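You operate a simulated robot arm through the tools that you are given. There is no shell and no other tool. Be economical: measure what you need, move in short steps, check, and stop when the job is done.

You run a simulated robot arm. Do the job below in one go: nothing can be reset, and whatever is moved stays where it is left.

## Task
Fit the white felt pad into the printer's empty side drawer, then clean the print head.
Fine: the pad sits down in the drawer, drawer shut before you press CLEAN once; the grey pad stays out.

The check looks at the end state, three seconds after you hand in, the way a careful person would. Anything else that was tipped, shoved, dropped, spilled or broken makes it a failure.

## Robot
A 7-joint arm with a two-finger parallel gripper, fixed in place. Base frame: the origin is at the foot of the arm, x ahead of it, y to its left, z up. Units: cm, degrees, N and s.
With the tool pointing down near the work surface it reaches from about 34 to 76 cm from the base axis. Its first joint turns from -115.0 to 115.0 degrees. Payload 3.91 kg.
The tool frame sits at the grasp point between the pads (the TCP): z along the fingers, y along the line on which they close. The tips reach 3 cm beyond it. The gripper opens to 11 cm. The fingers are 2 cm wide and 1 cm thick; the gripper's body (4.8 by 11.2 cm) begins 5.5 cm behind the TCP.
Orientation is told as [roll, pitch, yaw] about the base's x, y, z axes, in that order, counted from this pose: with the fingers straight down and closing along the base's y, the tool's x points along the base's -x, its y along +y and its z along -z.

## Interface
- The arm moves only by the tool step_arm. Its argument "moves" is a list of rows, each a list of 7 numbers: the shift along the tool's x, y, z in cm, then the turn, a rotation vector about the tool's x, y, z in degrees, then the opening, from 0 (shut) to 1 (fully open). In form: [[dx, dy, dz, ax, ay, az, hand], ...]. A call has 1 to 10 rows; each row shifts and turns the commanded pose from where the row before left it, along the tool's axes as they then stand. Each row takes 0.2 s and may step no farther than 5 cm and 8.6 degrees from the row before; otherwise, or with a gripper value out of range, the whole call is refused. A pose out of reach is approached as far as the arm can. The call stops where the force on the tool passes 90 N (or 10 N more than at its start, if that is more) or the arm is blocked; 0.2 s more then pass. The fingers move at their own pace (about 10.8 cm/s each) and stop on an object; they squeeze with about 32 N. The grip force told is the motor's: it shows also when the fingers shut on nothing. Time passes only in rows, and 0.2 s behind the last, so rows that do not move let the fingers close. It gives the time, the measured TCP pose, the force on the tool (base axes), the opening and the grip force at its end, in the units of the frame above (readings bear some noise), and new pictures: "pictures" is both (left out), scene, wrist or none.
- Cameras (640 x 400 px; columns grow to the right, rows downward): "scene" is fixed at [5.15, -49.93, 150.18]; the picture's right is [0.69, -0.73, 0.00], its down [-0.38, -0.36, -0.85] and it looks along [0.62, 0.58, -0.53] (base axes); focal length 341 px, centre (320, 200). "wrist" rides on the gripper at [7.2, 1.7, -10.3] in the tool frame; the picture's right is [-0.23, 0.97, 0.00], its down [-0.76, -0.18, -0.62] and it looks along [-0.61, -0.14, 0.78] (tool axes); focal length 222 px, centre (320, 200). There is no depth. A picture from a camera that has moved, and an enlarged one, comes with that camera's place and axes in the base frame and with its lens.
- lift_body(by): slides the trunk up (or, below 0, down) by that many cm; the arm rides with it, the base frame stays. It gives what a move gives, with no picture.
- inspect(camera, box): a new picture of the part [left, top, right, bottom] of that camera's present view, enlarged. No time passes.
- job_done(): hands the job in; it is judged then, once.

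Work in short steps. Places have to be worked out from the pictures, the camera data and where the tool is seen: move nearer, look again, correct. Check each grasp and each placing, and mend what went wrong. You have 120 turns and 170 pictures in all, those below and enlarged ones among them. Open the gripper and draw the arm clear of the work before you hand the job in, unless the task says otherwise; then end with one line.

The tools are called after ">>>" as name(argument=value, ...) on one line, values as JSON. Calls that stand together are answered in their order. step_arm: Moves the arm, as the interface text tells. Its arguments: {"type":"object","properties":{"moves":{"type":"array"},"pictures":{"type":"string","enum":["both","scene","wrist","none"]}},"required":["moves"]} The other tools are called the same way: lift_body (by) slides the trunk up or down; inspect (camera, box) takes an enlarged picture of a part of a camera's view; job_done () hands the job in.

At the start:

```text
time_s: 0.0
tool_pos: [46.99, -3.57, 121.56]
ee_rot: [0.1, 0.0, 0.0]
force: [0.2, -0.6, 0.1]
gripper_width: 10.98
grasp_force: 0.1
trunk travel left (down, up): [-85.0, 14.0]
```

scene: 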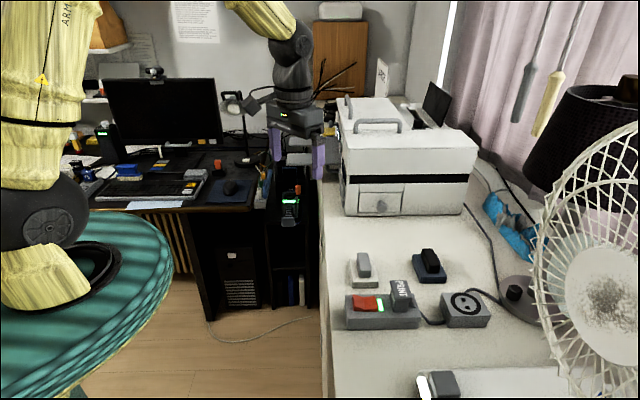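
wrist: 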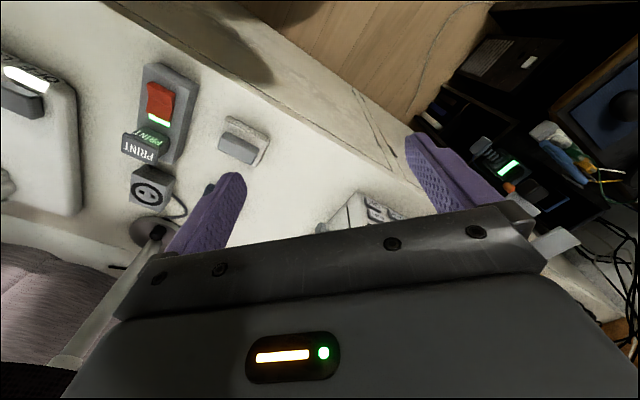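

I'll start by enlarging the printer area and the pads/power strip area to understand the layout.

>>> inspect(camera="scene", box=[320, 80, 500, 230])

>>> inspect(camera="scene", box=[320, 230, 560, 400])

```text
2.67 times, centred on (410, 155) of scene
camera zoom: at [5.15, -49.93, 150.18], right [0.69, -0.73, 0.0], down [-0.38, -0.36, -0.85], along [0.62, 0.58, -0.53], focal length 909 px, centre (80, 320)
```

zoom: 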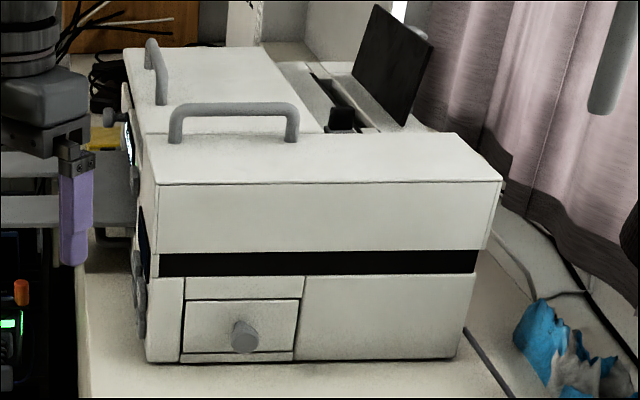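

```text
2.35 times, centred on (440, 315) of scene
camera zoom: at [5.15, -49.93, 150.18], right [0.69, -0.73, 0.0], down [-0.38, -0.36, -0.85], along [0.62, 0.58, -0.53], focal length 802 px, centre (38, -71)
```

zoom: 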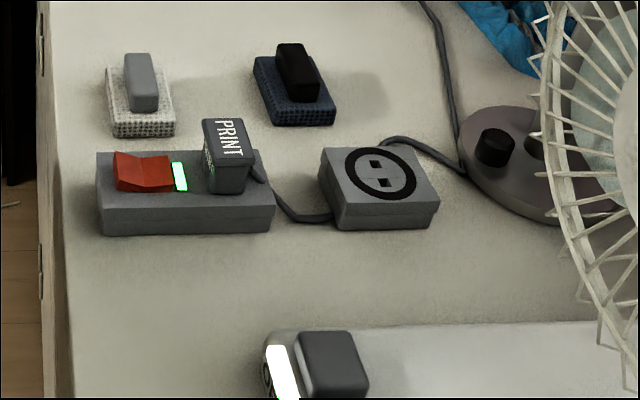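

The printer and counter look turned about 45°; the drawer (knob) faces the camera, at about (73,-6), and the white pad is at about (52,-19.5). I'll move left and turn the wrist camera towards the printer's other face to find CLEAN.

>>> step_arm(moves=[[0, 5, 0, 0, 0, 8.5, 1], [0, 5, 0, 0, 0, 8.5, 1], [0, 3, 0, 0, 0, 8.5, 1], [0, 0, 0, 0, 0, 8.5, 1], [0, 0, 0, 0, 0, 8.5, 1], [0, 0, 0, 0, -8.5, 0, 1], [0, 0, 0, 0, -8.5, 0, 1], [0, 0, 0, 0, -8.5, 0, 1]])

```text
time_s: 1.8
tool_pos: [48.44, 9.38, 121.57]
ee_rot: [0.0, -25.7, -42.4]
force: [0.8, 0.1, 0.7]
gripper_width: 10.99
grasp_force: 0.1
trunk travel left (down, up): [-85.0, 14.0]
camera wrist: at [41.59, 18.15, 127.81], right [0.81, 0.58, 0.1], down [0.19, -0.41, 0.89], along [0.56, -0.7, -0.44], focal length 222 px, centre (320, 200)
```

scene: 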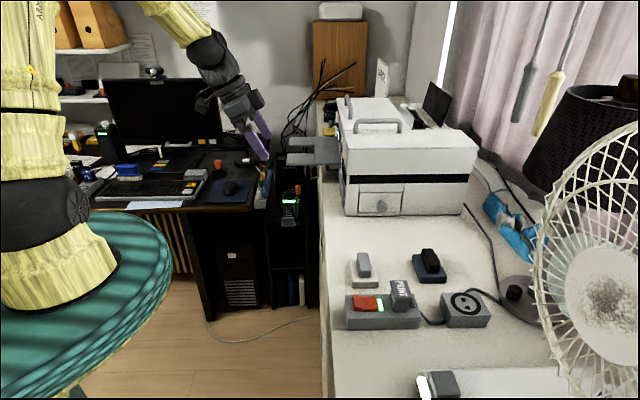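
wrist: 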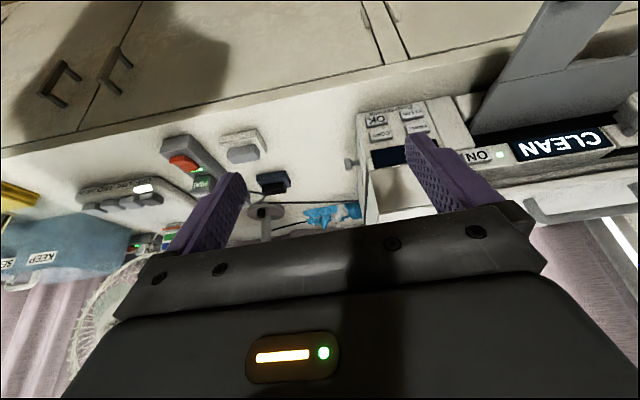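

The printer's front panel shows a display reading CLEAN and small buttons; I enlarge that (the picture is upside down).

>>> inspect(camera="wrist", box=[340, 80, 480, 180])

>>> inspect(camera="wrist", box=[460, 60, 640, 220])

```text
4.00 times, centred on (410, 130) of wrist
camera zoom: at [41.59, 18.15, 127.81], right [0.81, 0.58, 0.1], down [0.19, -0.41, 0.89], along [0.56, -0.7, -0.44], focal length 888 px, centre (-40, 480)
```

zoom: 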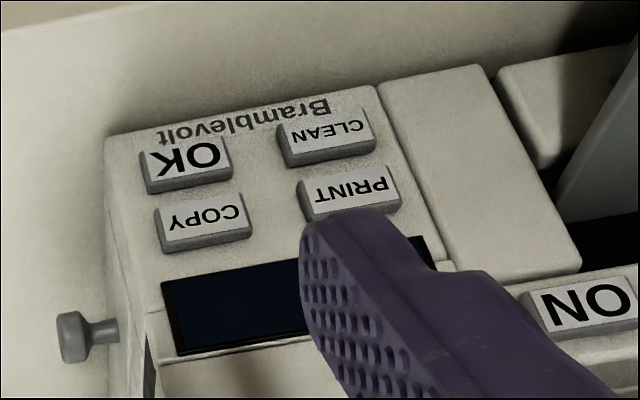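

```text
2.50 times, centred on (550, 140) of wrist
camera zoom: at [41.59, 18.15, 127.81], right [0.81, 0.58, 0.1], down [0.19, -0.41, 0.89], along [0.56, -0.7, -0.44], focal length 555 px, centre (-255, 350)
```

zoom: 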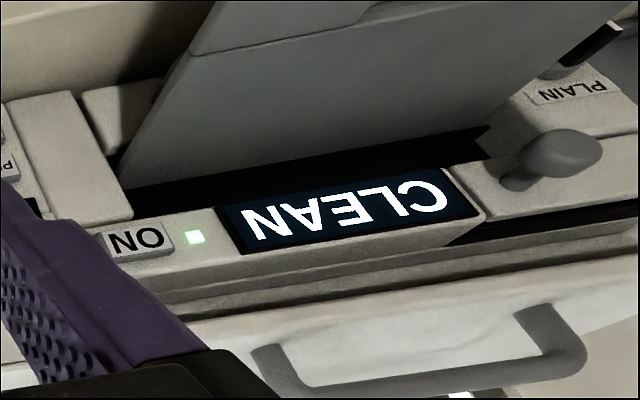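

The front panel has CLEAN at roughly (74.8, 6, 97.7); the drawer knob triangulates to about (73,-9.2,99.7). I'll yaw the hand by +86° to face the drawer side.

>>> step_arm(moves=[[0, 0, 0, -3.73, 0, -7.74, 1], [0, 0, 0, -3.73, 0, -7.74, 1], [0, 0, 0, -3.73, 0, -7.74, 1], [0, 0, 0, -3.73, 0, -7.74, 1], [0, 0, 0, -3.73, 0, -7.74, 1], [0, 0, 0, -3.73, 0, -7.74, 1], [0, 0, 0, -3.73, 0, -7.74, 1], [0, 0, 0, -3.73, 0, -7.74, 1], [0, 0, 0, -3.73, 0, -7.74, 1], [0, 0, 0, -3.73, 0, -7.74, 1]])

```text
time_s: 4.0
tool_pos: [48.58, 9.25, 121.68]
ee_rot: [0.3, -25.7, 43.3]
force: [0.5, -0.9, 0.0]
gripper_width: 11.03
grasp_force: 0.1
trunk travel left (down, up): [-85.0, 14.0]
camera wrist: at [39.53, 2.92, 127.82], right [-0.52, 0.85, 0.1], down [0.43, 0.15, 0.89], along [0.74, 0.51, -0.44], focal length 222 px, centre (320, 200)
```

scene: 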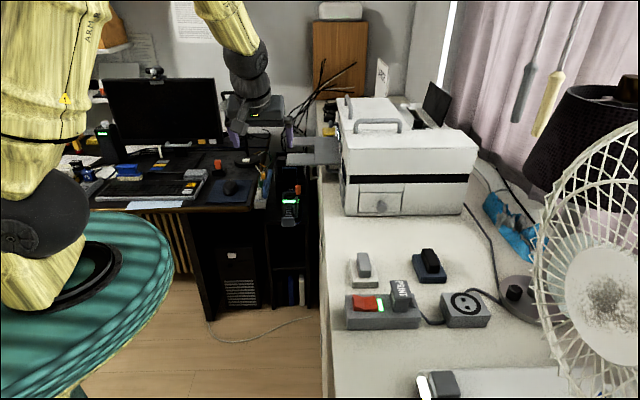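
wrist: 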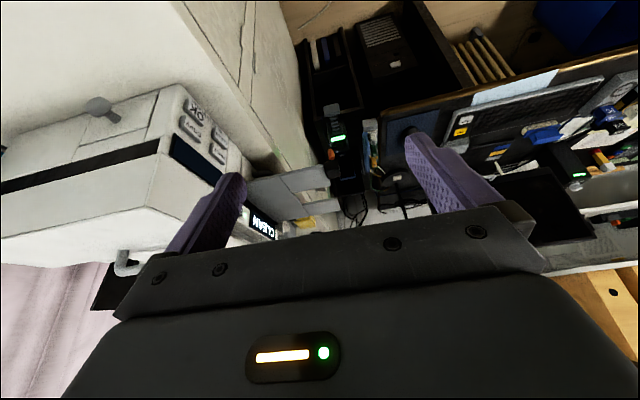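

The knob again fits (72.9,-9.4,99.5). I'll swing to the right, tilt the hand to 45° and look at the drawer from the front.

>>> step_arm(moves=[[2.31, -4.18, -1.11, 0, 0, 0, 1], [2.31, -4.18, -1.11, 0, 0, 0, 1], [2.31, -4.18, -1.11, 0, 0, 0, 1], [2.31, -4.18, -1.11, 0, 0, 0, 1], [2.31, -4.18, -1.11, -0.74, 0, -1.53, 1], [0, 0, 0, 0, -6.5, 0, 1], [0, 0, 0, 0, -6.5, 0, 1], [0, 0, 0, 0, -6.5, 0, 1]])

```text
time_s: 5.8
tool_pos: [53.52, -14.64, 121.58]
ee_rot: [0.4, -45.4, 45.0]
force: [-0.7, -0.8, 0.3]
gripper_width: 11.02
grasp_force: 0.0
trunk travel left (down, up): [-85.0, 14.0]
camera wrist: at [43.76, -22.3, 123.73], right [-0.58, 0.8, 0.17], down [0.19, -0.06, 0.98], along [0.79, 0.6, -0.12], focal length 222 px, centre (320, 200)
```

scene: 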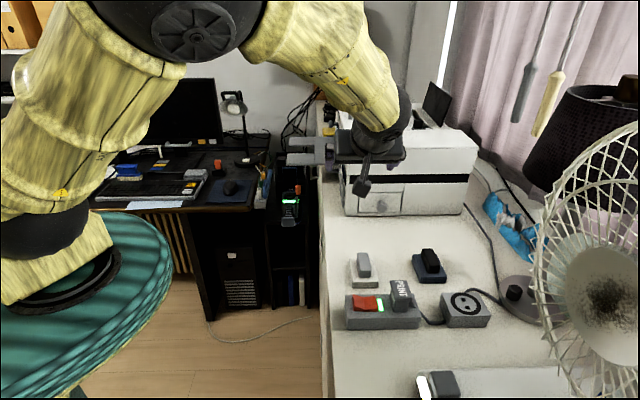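
wrist: 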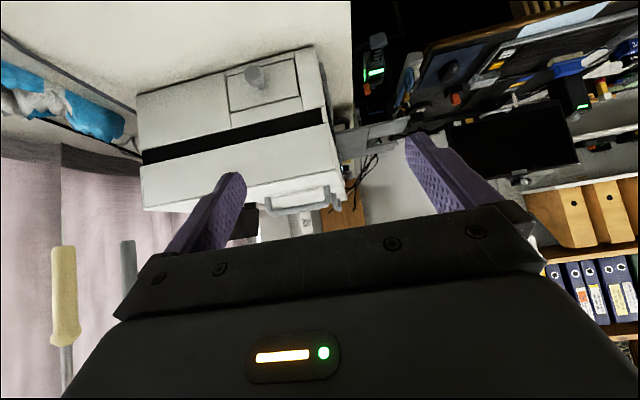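

The knob is again at (73.0,-9.1,99.5). I go to a standoff 9 cm from it along the tool's axis.

>>> step_arm(moves=[[0.654, -1.98, 3.78, 0, 0, 0, 0.6], [0.654, -1.98, 3.78, 0, 0, 0, 0.6], [0.654, -1.98, 3.78, 0, 0, 0, 0.6], [0.654, -1.98, 3.78, 0, 0, 0, 0.6], [0.654, -1.98, 3.78, 0, 0, 0, 0.6]])

```text
time_s: 7.0
tool_pos: [68.49, -13.6, 105.71]
ee_rot: [0.4, -45.1, 44.9]
force: [-0.2, 0.5, 0.5]
gripper_width: 6.57
grasp_force: 0.2
trunk travel left (down, up): [-85.0, 14.0]
camera wrist: at [58.64, -21.24, 107.96], right [-0.58, 0.8, 0.17], down [0.2, -0.06, 0.98], along [0.79, 0.6, -0.12], focal length 222 px, centre (320, 200)
```

scene: 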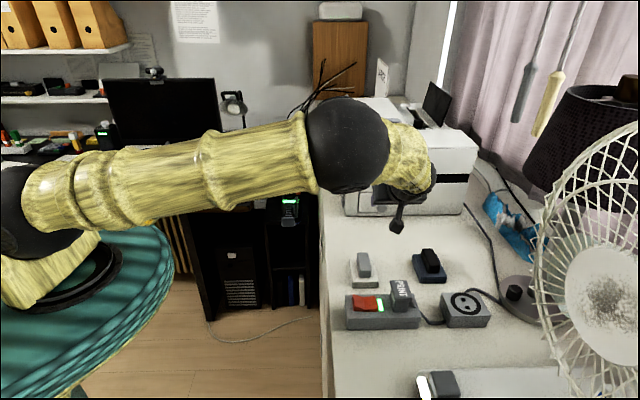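
wrist: 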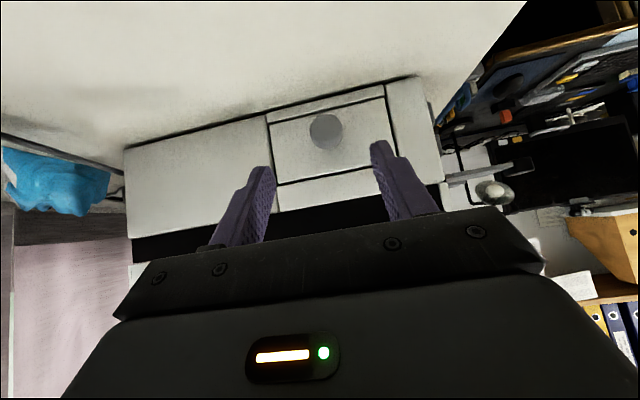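

The fingers straddle the knob's line; knob end is around (72.7,-9.0,99.7). I move in about 7.6 cm.

>>> step_arm(moves=[[-0.2, 0.1, 2.6, 0, 0, 0, 0.6], [-0.2, 0.1, 2.5, 0, 0, 0, 0.6], [-0.15, 0.08, 2.5, 0, 0, 0, 0.6]])

```text
time_s: 7.8
tool_pos: [72.03, -9.62, 101.05]
ee_rot: [0.2, -45.2, 44.9]
force: [-9.5, -6.1, 4.8]
gripper_width: 6.52
grasp_force: 0.1
trunk travel left (down, up): [-85.0, 14.0]
camera wrist: at [62.14, -17.18, 103.27], right [-0.58, 0.8, 0.16], down [0.19, -0.06, 0.98], along [0.79, 0.6, -0.12], focal length 222 px, centre (320, 200)
```

scene: 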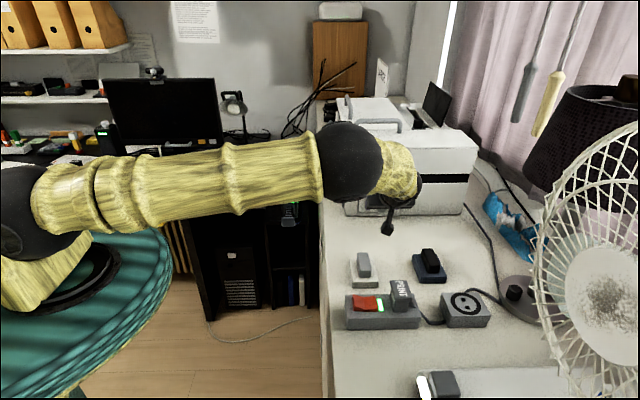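
wrist: 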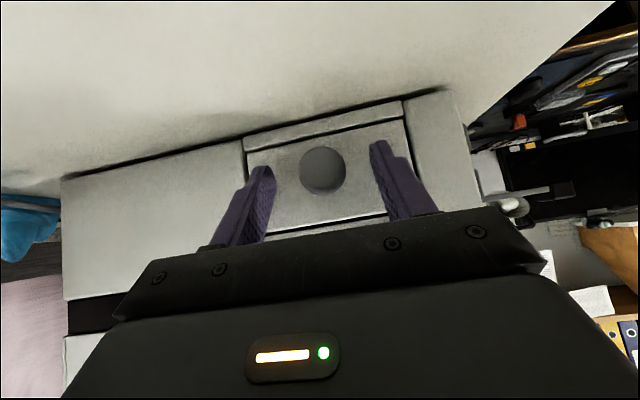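

There's light contact (about 12 N) with the face, so I'll back off 0.8 cm and close on the knob.

>>> step_arm(moves=[[0, 0, -0.8, 0, 0, 0, 0.6], [0, 0, 0, 0, 0, 0, 0], [0, 0, 0, 0, 0, 0, 0], [0, 0, 0, 0, 0, 0, 0]], pictures="wrist")

```text
time_s: 8.8
tool_pos: [71.72, -9.51, 101.48]
ee_rot: [0.5, -45.3, 45.0]
force: [-9.5, 10.1, -1.6]
gripper_width: 2.68
grasp_force: 45.5
trunk travel left (down, up): [-85.0, 14.0]
camera wrist: at [61.89, -17.19, 103.78], right [-0.58, 0.8, 0.17], down [0.2, -0.06, 0.98], along [0.79, 0.6, -0.12], focal length 222 px, centre (320, 200)
```

wrist: 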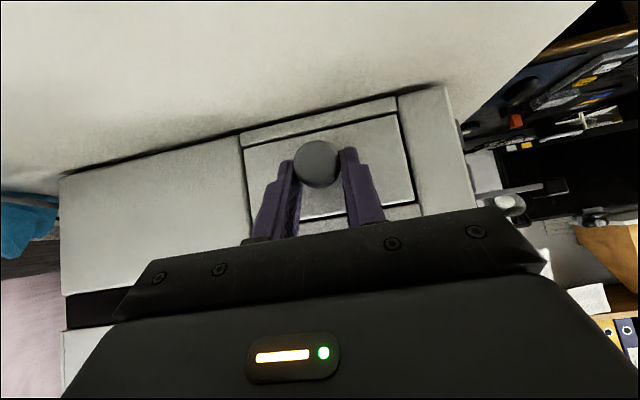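

The knob is held (2.7 cm). I pull it straight out along the drawer's axis, 3 cm first.

>>> step_arm(moves=[[0.7, 0.2, -0.71, 0, 0, 0, 0], [0.7, 0.1, -0.71, 0, 0, 0, 0], [0.7, 0, -0.71, 0, 0, 0, 0]], pictures="wrist")

```text
time_s: 9.6
tool_pos: [69.55, -11.68, 101.56]
ee_rot: [0.1, -45.3, 45.1]
force: [-8.6, 7.1, 6.6]
gripper_width: 2.69
grasp_force: 45.1
trunk travel left (down, up): [-85.0, 14.0]
camera wrist: at [59.65, -19.37, 103.75], right [-0.58, 0.8, 0.16], down [0.19, -0.06, 0.98], along [0.79, 0.6, -0.12], focal length 222 px, centre (320, 200)
```

wrist: 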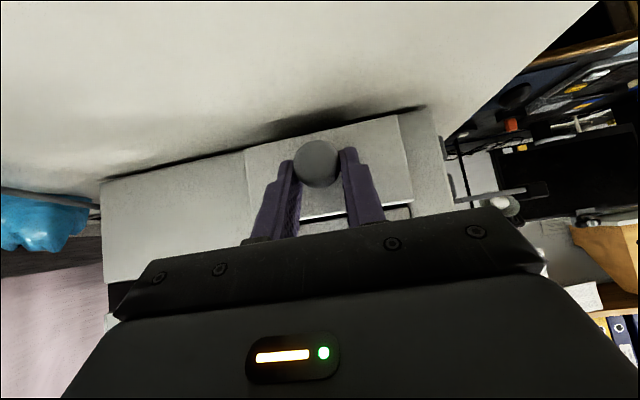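

The drawer follows. I pull 6 cm more.

>>> step_arm(moves=[[0.84, 0.1, -0.86, 0, 0, 0, 0], [0.84, 0.1, -0.86, 0, 0, 0, 0], [0.84, 0, -0.86, 0, 0, 0, 0], [0.84, 0, -0.86, 0, 0, 0, 0], [0.84, 0, -0.86, 0, 0, 0, 0]])

```text
time_s: 10.8
tool_pos: [65.25, -16.14, 101.49]
ee_rot: [0.3, -45.4, 44.9]
force: [1.3, -2.2, 8.4]
gripper_width: 2.69
grasp_force: 45.0
trunk travel left (down, up): [-85.0, 14.0]
camera wrist: at [55.36, -23.63, 103.75], right [-0.58, 0.8, 0.16], down [0.19, -0.06, 0.98], along [0.79, 0.6, -0.12], focal length 222 px, centre (320, 200)
```

scene: 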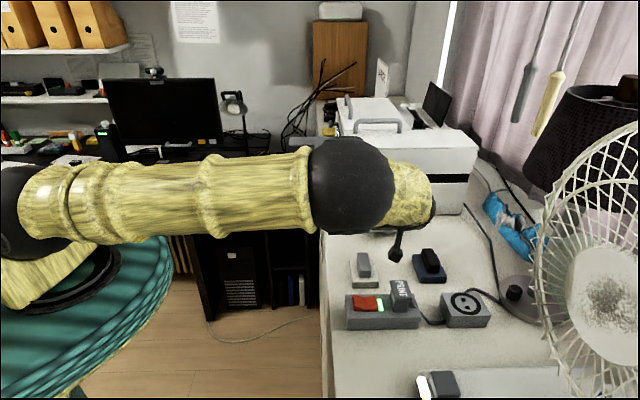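
wrist: 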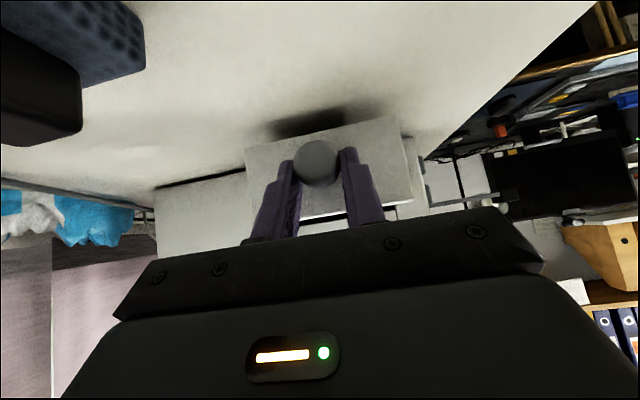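

9 cm open, still free. I pull 3 cm more watching the force.

>>> step_arm(moves=[[0.7, 0, -0.71, 0, 0, 0, 0], [0.7, 0, -0.71, 0, 0, 0, 0], [0.7, 0, -0.71, 0, 0, 0, 0]], pictures="wrist")

```text
time_s: 11.6
tool_pos: [63.92, -17.49, 101.54]
ee_rot: [0.3, -45.4, 45.2]
force: [37.4, 17.6, 7.9]
gripper_width: 2.77
grasp_force: 44.9
trunk travel left (down, up): [-85.0, 14.0]
camera wrist: at [53.94, -25.11, 103.69], right [-0.58, 0.8, 0.16], down [0.19, -0.06, 0.98], along [0.79, 0.6, -0.12], focal length 222 px, centre (320, 200)
```

wrist: 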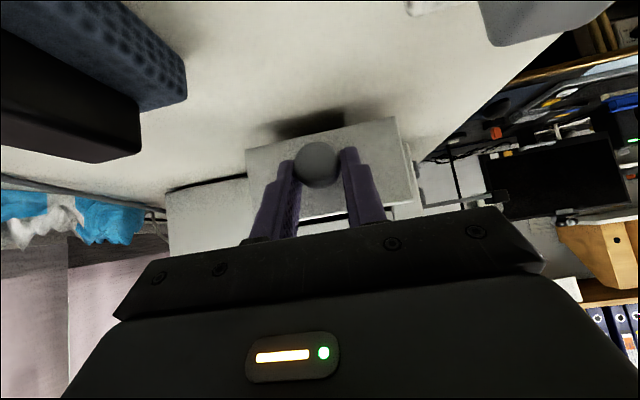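

The drawer is at its stop, 11 cm open. I relax, open the fingers and rise straight up.

>>> step_arm(moves=[[-0.7, 0, 0.71, 0, 0, 0, 0], [0, 0, 0, 0, 0, 0, 0.6], [0, 0, 0, 0, 0, 0, 0.6], [-2.1, 0, -2.1, 0, 0, 0, 0.6], [-2.8, 0, -2.8, 0, 0, 0, 0.6], [-2.8, 0, -2.8, 0, 0, 0, 0.6], [-2.8, 0, -2.8, 0, 0, 0, 0.6], [-2.8, 0, -2.8, 0, 0, 0, 0.6]])

```text
time_s: 13.4
tool_pos: [63.62, -17.66, 120.46]
ee_rot: [0.3, -45.3, 44.8]
force: [0.1, -0.5, 0.1]
gripper_width: 6.59
grasp_force: 0.1
trunk travel left (down, up): [-85.0, 14.0]
camera wrist: at [53.78, -25.18, 122.63], right [-0.58, 0.8, 0.16], down [0.19, -0.06, 0.98], along [0.79, 0.6, -0.12], focal length 222 px, centre (320, 200)
```

scene: 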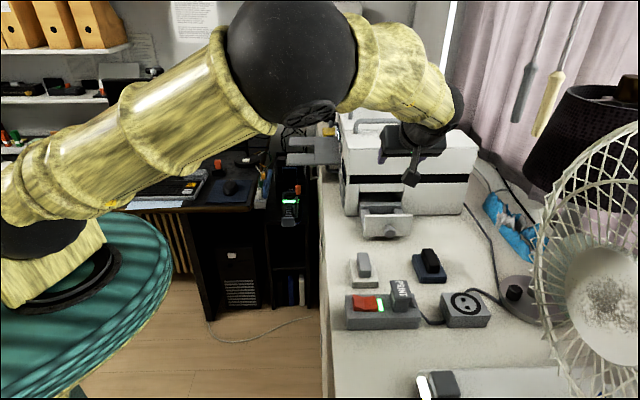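
wrist: 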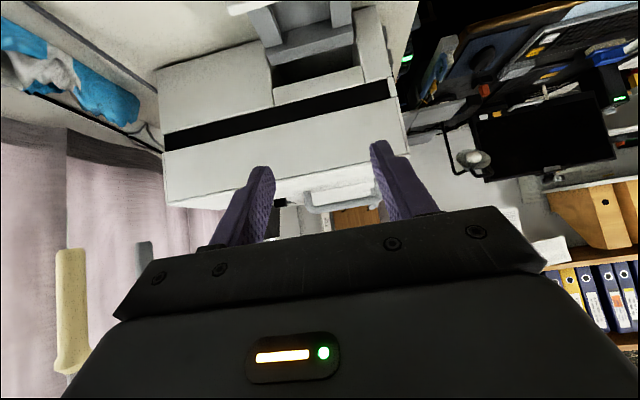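

The drawer is open and empty. I set the hand vertical and move back to look down at both the drawer and the pads.

>>> step_arm(moves=[[0, 0, 0, 0, 8.5, 0, 0.6], [0, 0, 0, 0, 8.5, 0, 0.6], [0, 0, 0, 0, 8.5, 0, 0.6], [0, 0, 0, 0, 8.5, 0, 0.6], [0, 0, 0, 0, 8.5, 0, 0.6], [4.36, 0.89, -0.2, 0, 2.8, 0, 0.6], [4.36, 0.89, 0, 0, 0, 0, 0.6], [4.36, 0.89, 0, 0, 0, 0, 0.6], [4.36, 0.89, 0, 0, 0, 0, 0.6], [4.36, 0.89, 0, 0, 0, 0, 0.6]])

```text
time_s: 15.6
tool_pos: [45.46, -29.84, 120.37]
ee_rot: [0.2, 0.0, 45.2]
force: [-1.1, -0.5, 0.0]
gripper_width: 6.62
grasp_force: 0.1
trunk travel left (down, up): [-85.0, 14.0]
camera wrist: at [39.22, -33.65, 130.79], right [-0.53, 0.85, 0.0], down [0.66, 0.41, 0.62], along [0.53, 0.33, -0.78], focal length 222 px, centre (320, 200)
```

scene: 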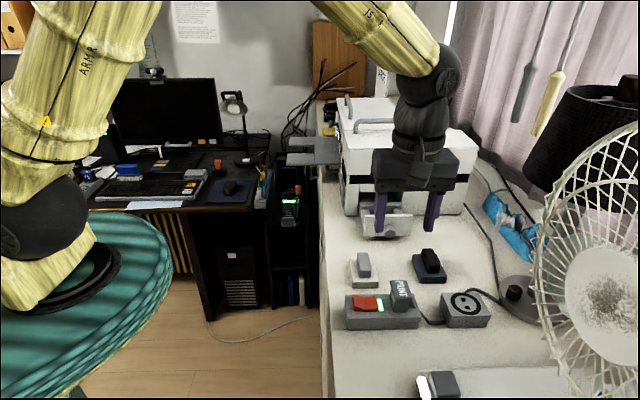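
wrist: 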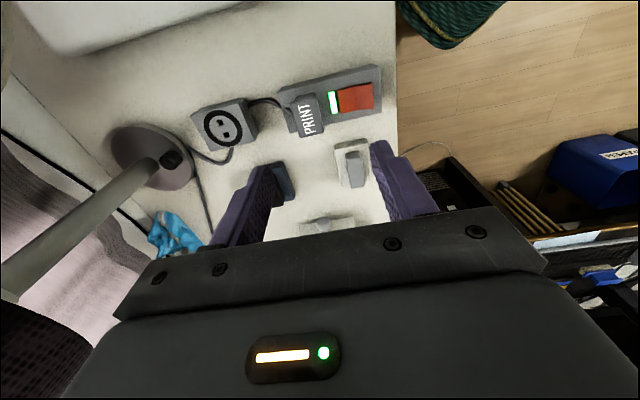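

Both pads and the drawer lip are visible; I enlarge the pad region.

>>> inspect(camera="wrist", box=[260, 120, 420, 220])

>>> inspect(camera="scene", box=[330, 170, 450, 290])

```text
4.00 times, centred on (340, 170) of wrist
camera zoom: at [39.22, -33.65, 130.79], right [-0.53, 0.85, 0.0], down [0.66, 0.41, 0.62], along [0.53, 0.33, -0.78], focal length 888 px, centre (240, 320)
```

zoom: 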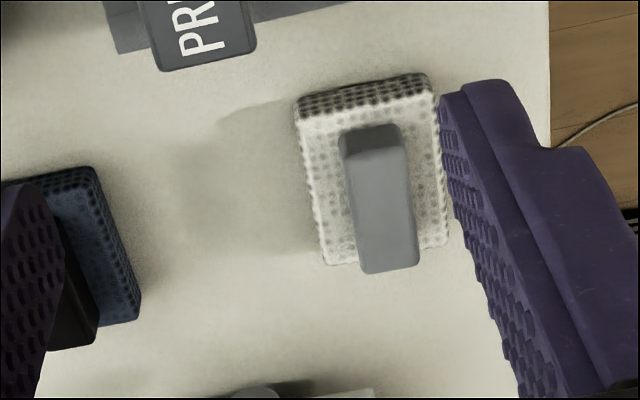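

```text
3.33 times, centred on (390, 230) of scene
camera zoom: at [5.15, -49.93, 150.18], right [0.69, -0.73, 0.0], down [-0.38, -0.36, -0.85], along [0.62, 0.58, -0.53], focal length 1137 px, centre (87, 100)
```

zoom: 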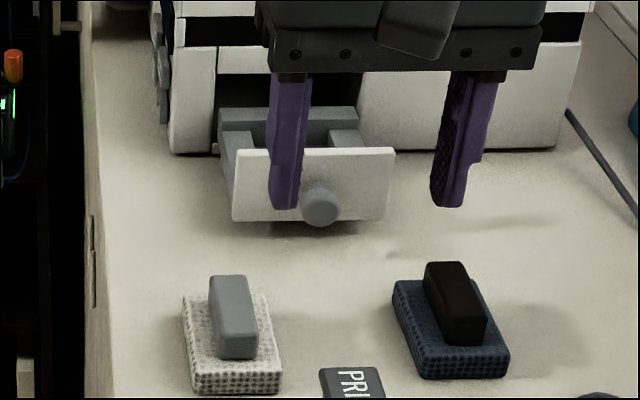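

The white pad is 5.6×7.4 cm, centred near (52.7,-18.2), top z≈97, handle ~2.4 wide, top ~99.7, aligned about yaw 44°. Before grasping, I move forward 12 cm to look down into the drawer.

>>> step_arm(moves=[[-4.2, 0, 0, 0, 0, 0, 1], [-4.2, 0, 0, 0, 0, 0, 1], [-4.2, 0, 0, 0, 0, 0, 1]], pictures="none")

>>> inspect(camera="wrist", box=[220, 70, 420, 210])

```text
time_s: 16.4
tool_pos: [54.3, -20.47, 120.41]
ee_rot: [0.2, 0.1, 45.2]
force: [0.3, -0.2, 0.5]
gripper_width: 11.01
grasp_force: 0.1
trunk travel left (down, up): [-85.0, 14.0]
```

```text
2.86 times, centred on (320, 140) of wrist
camera zoom: at [48.16, -24.31, 130.68], right [-0.53, 0.85, 0.0], down [0.67, 0.41, 0.62], along [0.52, 0.33, -0.78], focal length 635 px, centre (320, 371)
```

zoom: 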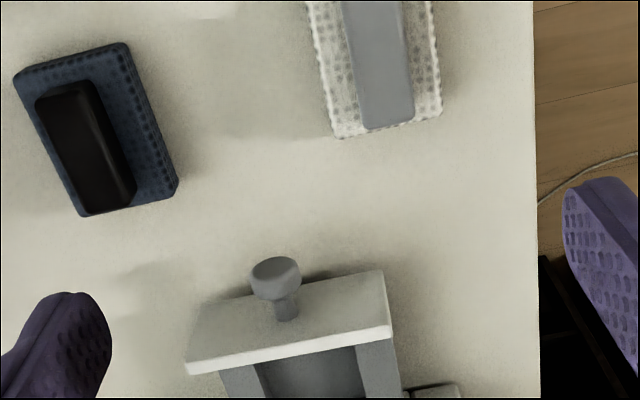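

I need to go 7 cm farther forward to see the cavity.

>>> step_arm(moves=[[-3.5, 0, 0, 0, 0, 0, 1], [-3.5, 0, 0, 0, 0, 0, 1]], pictures="none")

>>> inspect(camera="wrist", box=[220, 90, 420, 220])

```text
time_s: 17.0
tool_pos: [59.35, -15.67, 120.19]
ee_rot: [0.3, 0.2, 45.1]
force: [-0.1, -0.3, -1.1]
gripper_width: 10.97
grasp_force: 0.0
trunk travel left (down, up): [-85.0, 14.0]
```

```text
3.08 times, centred on (320, 155) of wrist
camera zoom: at [53.23, -19.54, 130.63], right [-0.53, 0.85, 0.0], down [0.67, 0.41, 0.62], along [0.52, 0.33, -0.78], focal length 684 px, centre (320, 338)
```

zoom: 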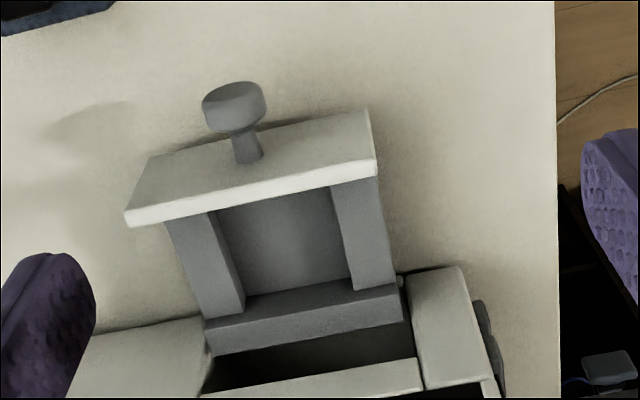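

I enlarge the cavity more to measure it.

>>> inspect(camera="wrist", box=[260, 135, 360, 205])

```text
5.71 times, centred on (310, 170) of wrist
camera zoom: at [53.23, -19.54, 130.63], right [-0.53, 0.85, 0.0], down [0.67, 0.41, 0.62], along [0.52, 0.33, -0.78], focal length 1269 px, centre (377, 371)
```

zoom: 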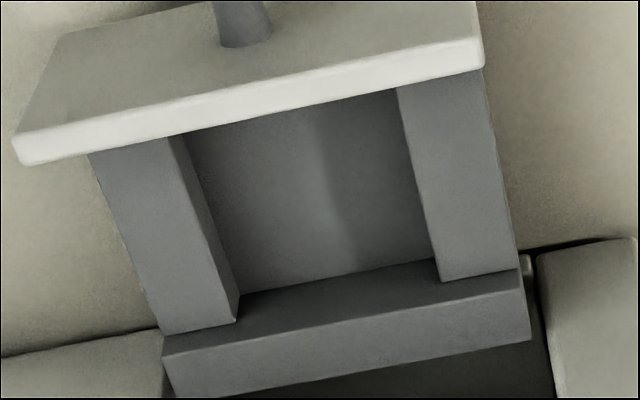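

The cavity is about 6.5 cm wide × 8 long, centred near (70.1,-11.3), rim z≈98.6. Now I go above the white pad's handle.

>>> step_arm(moves=[[2.2, 1.0, 0, 0, 0, 0, 0.55], [2.2, 1.0, 2, 0, 0, 0, 0.55], [2.07, 0.93, 4, 0, 0, 0, 0.55], [0, 0, 4, 0, 0, 0, 0.55]])

>>> inspect(camera="wrist", box=[220, 90, 420, 220])

>>> inspect(camera="scene", box=[320, 170, 470, 290])

```text
time_s: 18.0
tool_pos: [52.86, -18.26, 110.36]
ee_rot: [0.3, 0.1, 45.1]
force: [-0.1, -0.5, -0.4]
gripper_width: 6.04
grasp_force: 0.0
trunk travel left (down, up): [-85.0, 14.0]
camera wrist: at [46.63, -22.27, 120.72], right [-0.53, 0.85, 0.0], down [0.67, 0.41, 0.62], along [0.52, 0.33, -0.78], focal length 222 px, centre (320, 200)
```

scene: 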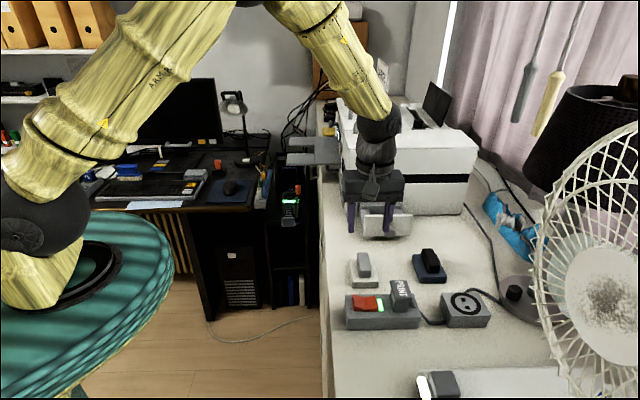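
wrist: 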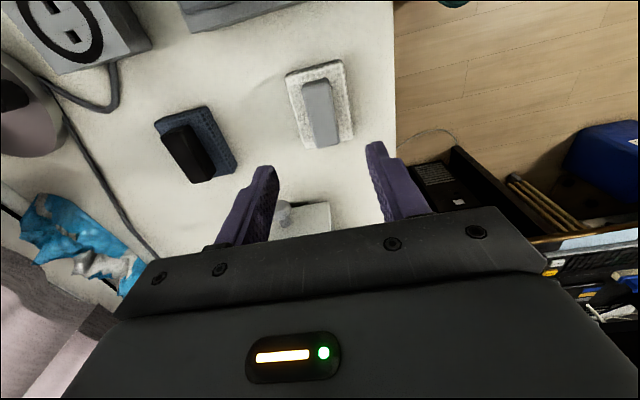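

```text
3.08 times, centred on (320, 155) of wrist
camera zoom: at [46.63, -22.27, 120.72], right [-0.53, 0.85, 0.0], down [0.67, 0.41, 0.62], along [0.52, 0.33, -0.78], focal length 684 px, centre (320, 338)
```

zoom: 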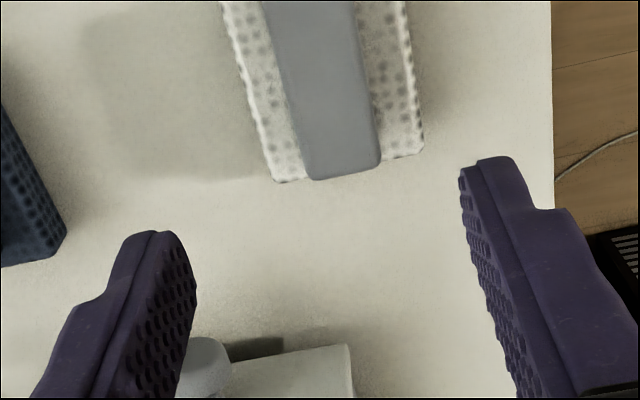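

```text
3.33 times, centred on (395, 230) of scene
camera zoom: at [5.15, -49.93, 150.18], right [0.69, -0.73, 0.0], down [-0.38, -0.36, -0.85], along [0.62, 0.58, -0.53], focal length 1137 px, centre (70, 100)
```

zoom: 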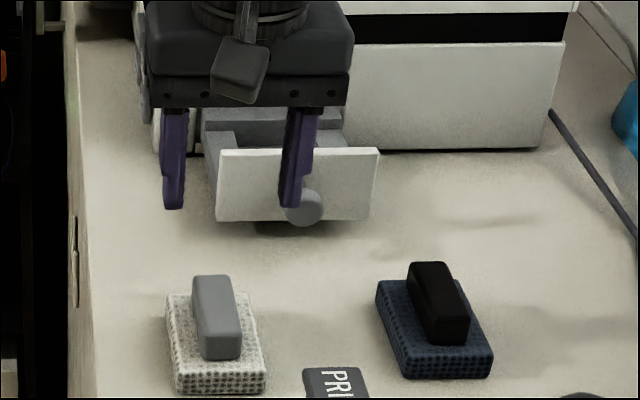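

The pad's measured position agrees; I shift 0.3 cm in tool y and descend to z≈100.6 over the handle.

>>> step_arm(moves=[[0.1, 0.3, 4, 0, 0, 0, 0.55], [0, 0, 3.5, 0, 0, 0, 0.55], [0, 0, 2.3, 0, 0, 0, 0.55]])

>>> inspect(camera="scene", box=[320, 190, 440, 300])

```text
time_s: 18.8
tool_pos: [52.35, -18.31, 100.68]
ee_rot: [0.3, 0.1, 45.2]
force: [0.0, 0.5, -0.3]
gripper_width: 6.06
grasp_force: 0.1
trunk travel left (down, up): [-85.0, 14.0]
camera wrist: at [46.22, -22.16, 111.1], right [-0.53, 0.85, 0.0], down [0.67, 0.41, 0.62], along [0.52, 0.33, -0.78], focal length 222 px, centre (320, 200)
```

scene: 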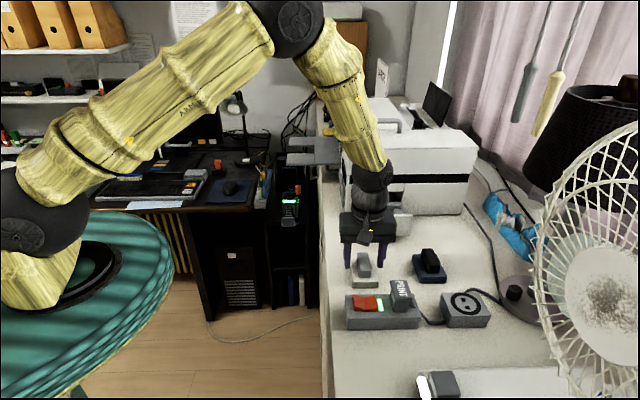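
wrist: 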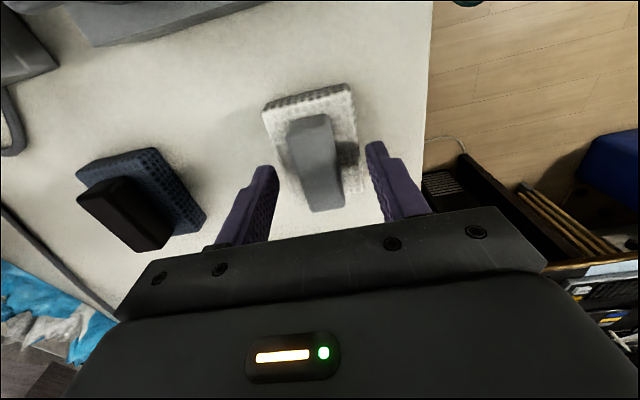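

```text
3.64 times, centred on (380, 245) of scene
camera zoom: at [5.15, -49.93, 150.18], right [0.69, -0.73, 0.0], down [-0.38, -0.36, -0.85], along [0.62, 0.58, -0.53], focal length 1240 px, centre (102, 36)
```

zoom: 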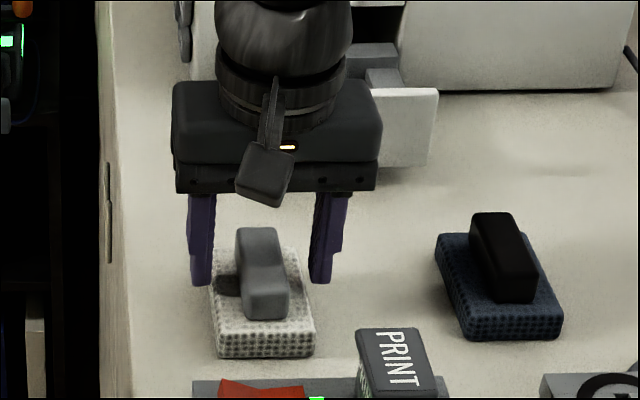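

The fingers straddle the handle. I close.

>>> step_arm(moves=[[0, 0, 0, 0, 0, 0, 0], [0, 0, 0, 0, 0, 0, 0], [0, 0, 0, 0, 0, 0, 0], [0, 0, 0, 0, 0, 0, 0]], pictures="wrist")

```text
time_s: 19.8
tool_pos: [52.46, -18.38, 100.66]
ee_rot: [0.1, 0.1, 45.1]
force: [-0.1, -1.3, 1.7]
gripper_width: 2.49
grasp_force: 31.8
trunk travel left (down, up): [-85.0, 14.0]
camera wrist: at [46.15, -22.19, 111.17], right [-0.53, 0.85, 0.0], down [0.67, 0.41, 0.62], along [0.53, 0.33, -0.78], focal length 222 px, centre (320, 200)
```

wrist: 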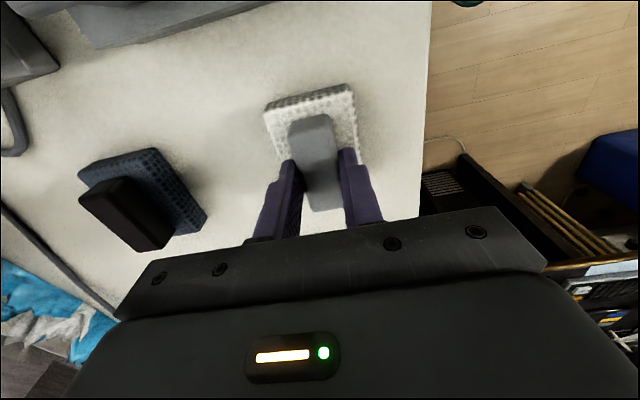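

Held at 2.5 cm. I lift 11 cm and check.

>>> step_arm(moves=[[0, 0, -2, 0, 0, 0, 0], [0, 0, -4.5, 0, 0, 0, 0], [0, 0, -4.5, 0, 0, 0, 0]])

>>> inspect(camera="wrist", box=[220, 70, 420, 220])

>>> inspect(camera="scene", box=[320, 170, 440, 280])

```text
time_s: 20.6
tool_pos: [52.13, -18.27, 111.91]
ee_rot: [0.1, 0.2, 45.1]
force: [-0.8, 0.3, -0.5]
gripper_width: 2.49
grasp_force: 32.1
trunk travel left (down, up): [-85.0, 14.0]
camera wrist: at [45.99, -22.02, 122.17], right [-0.53, 0.85, 0.0], down [0.67, 0.41, 0.62], along [0.53, 0.33, -0.78], focal length 222 px, centre (320, 200)
```

scene: 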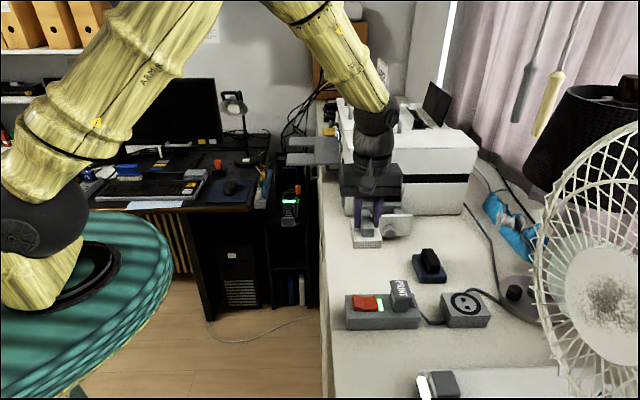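
wrist: 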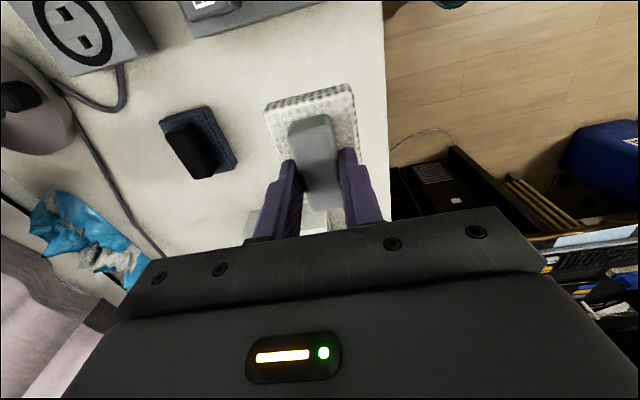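

```text
2.67 times, centred on (320, 145) of wrist
camera zoom: at [45.99, -22.02, 122.17], right [-0.53, 0.85, 0.0], down [0.67, 0.41, 0.62], along [0.53, 0.33, -0.78], focal length 592 px, centre (320, 347)
```

zoom: 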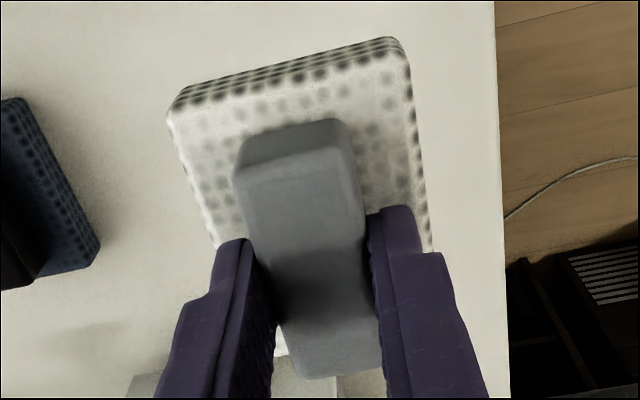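

```text
3.64 times, centred on (380, 225) of scene
camera zoom: at [5.15, -49.93, 150.18], right [0.69, -0.73, 0.0], down [-0.38, -0.36, -0.85], along [0.62, 0.58, -0.53], focal length 1240 px, centre (102, 109)
```

zoom: 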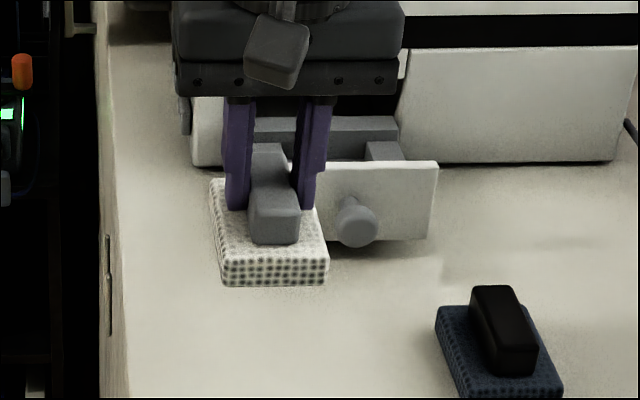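

The pad is level, square in the grip, centred on the TCP. I carry it above the drawer, to about (70,-11.3) at the same height.

>>> step_arm(moves=[[-4.38, -1.95, 0, 0, 0, 0, 0], [-4.38, -1.95, 0, 0, 0, 0, 0], [-4.38, -1.95, 0, 0, 0, 0, 0], [-4.38, -1.95, 0, 0, 0, 0, 0]])

>>> inspect(camera="wrist", box=[220, 50, 420, 200])

>>> inspect(camera="scene", box=[330, 150, 450, 250])

```text
time_s: 21.6
tool_pos: [69.8, -11.27, 111.26]
ee_rot: [0.3, 0.2, 45.2]
force: [0.2, -1.0, -0.5]
gripper_width: 2.5
grasp_force: 31.4
trunk travel left (down, up): [-85.0, 14.0]
camera wrist: at [63.71, -15.07, 121.71], right [-0.53, 0.85, 0.0], down [0.67, 0.41, 0.62], along [0.52, 0.33, -0.79], focal length 222 px, centre (320, 200)
```

scene: 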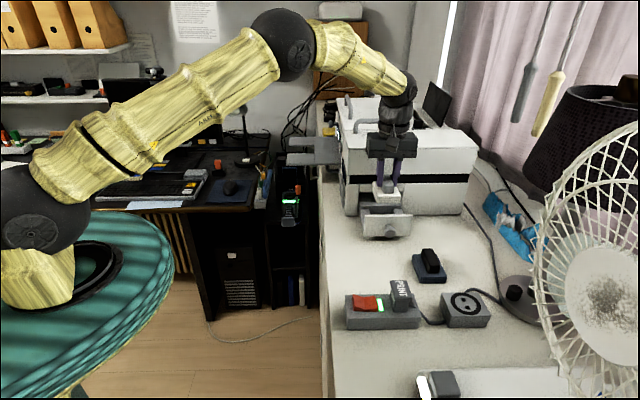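
wrist: 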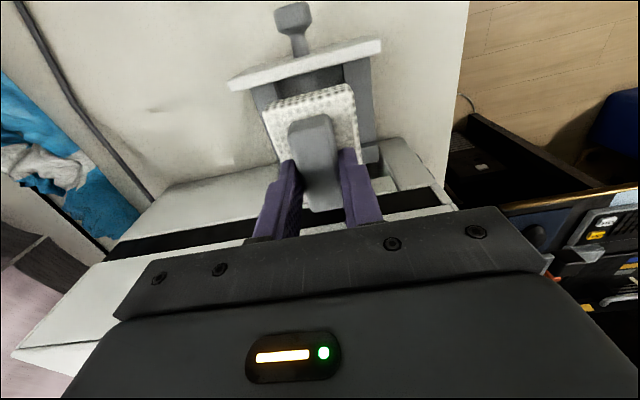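

```text
2.67 times, centred on (320, 125) of wrist
camera zoom: at [63.71, -15.07, 121.71], right [-0.53, 0.85, 0.0], down [0.67, 0.41, 0.62], along [0.52, 0.33, -0.79], focal length 592 px, centre (320, 400)
```

zoom: 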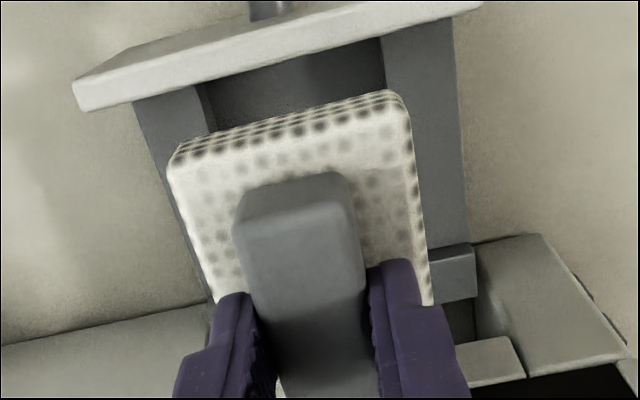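

```text
4.00 times, centred on (390, 200) of scene
camera zoom: at [5.15, -49.93, 150.18], right [0.69, -0.73, 0.0], down [-0.38, -0.36, -0.85], along [0.62, 0.58, -0.53], focal length 1364 px, centre (40, 200)
```

zoom: 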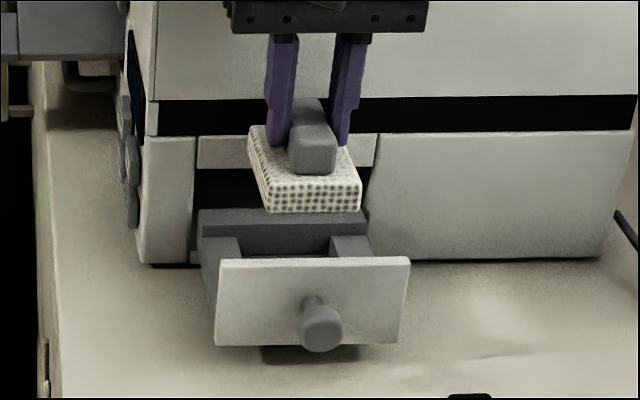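

Pad edges (tool-lateral centre −80.9 vs cavity −81.2) are nearly lined up; I shift 0.2 cm each way and descend to just above the rim.

>>> step_arm(moves=[[0.15, -0.22, 2, 0, 0, 0, 0], [0, 0, 2.5, 0, 0, 0, 0], [0, 0, 1.7, 0, 0, 0, 0]], pictures="none")

>>> inspect(camera="wrist", box=[220, 50, 420, 200])

>>> inspect(camera="scene", box=[330, 150, 450, 250])

```text
time_s: 22.4
tool_pos: [69.91, -11.54, 105.17]
ee_rot: [0.3, 0.1, 45.2]
force: [0.5, -0.1, -0.6]
gripper_width: 2.5
grasp_force: 32.0
trunk travel left (down, up): [-85.0, 14.0]
```

```text
2.67 times, centred on (320, 125) of wrist
camera zoom: at [63.88, -15.35, 115.59], right [-0.53, 0.85, 0.0], down [0.67, 0.41, 0.62], along [0.53, 0.33, -0.78], focal length 592 px, centre (320, 400)
```

zoom: 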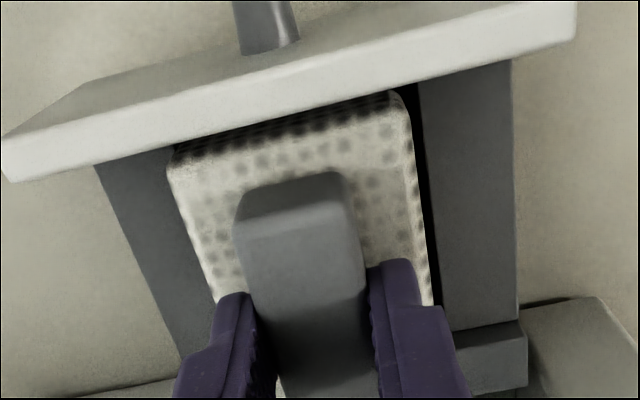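

```text
4.00 times, centred on (390, 200) of scene
camera zoom: at [5.15, -49.93, 150.18], right [0.69, -0.73, 0.0], down [-0.38, -0.36, -0.85], along [0.62, 0.58, -0.53], focal length 1364 px, centre (40, 200)
```

zoom: 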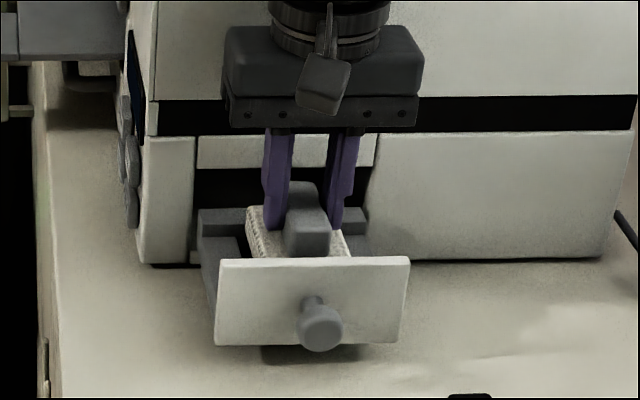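

Laterally centred now (−81.45 vs −81.4); I lower into the cavity in small steps with force checks.

>>> step_arm(moves=[[0.12, 0.03, 0.7, 0, 0, 0, 0], [0, 0, 0.5, 0, 0, 0, 0], [0, 0, 0.4, 0, 0, 0, 0]], pictures="none")

```text
time_s: 23.2
tool_pos: [70.0, -11.46, 103.56]
ee_rot: [0.4, 0.1, 45.3]
force: [-0.1, 0.0, -1.0]
gripper_width: 2.51
grasp_force: 31.7
trunk travel left (down, up): [-85.0, 14.0]
```

No contact with the pad base at z≈97.9. I continue down gently.

>>> step_arm(moves=[[0.1, 0, 0.3, 0, 0, 0, 0], [0, 0, 0.3, 0, 0, 0, 0]], pictures="none")

>>> inspect(camera="scene", box=[340, 160, 430, 235])

```text
time_s: 23.8
tool_pos: [69.87, -11.6, 103.14]
ee_rot: [0.2, 0.1, 45.2]
force: [-0.9, 0.3, 2.0]
gripper_width: 2.5
grasp_force: 32.2
trunk travel left (down, up): [-85.0, 14.0]
```

```text
5.33 times, centred on (385, 198) of scene
camera zoom: at [5.15, -49.93, 150.18], right [0.69, -0.73, 0.0], down [-0.38, -0.36, -0.85], along [0.62, 0.58, -0.53], focal length 1819 px, centre (-27, 213)
```

zoom: 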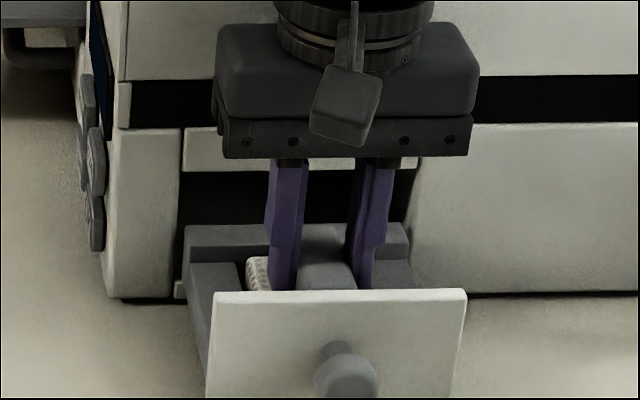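

The pad is inside the walls; slight contact is starting. A bit more down.

>>> step_arm(moves=[[0, 0, 0.3, 0, 0, 0, 0], [0, 0, 0.3, 0, 0, 0, 0]], pictures="none")

```text
time_s: 24.4
tool_pos: [69.92, -11.68, 103.19]
ee_rot: [-0.3, -0.3, 45.2]
force: [1.2, 1.3, 35.0]
gripper_width: 2.52
grasp_force: 32.0
trunk travel left (down, up): [-85.0, 14.0]
```

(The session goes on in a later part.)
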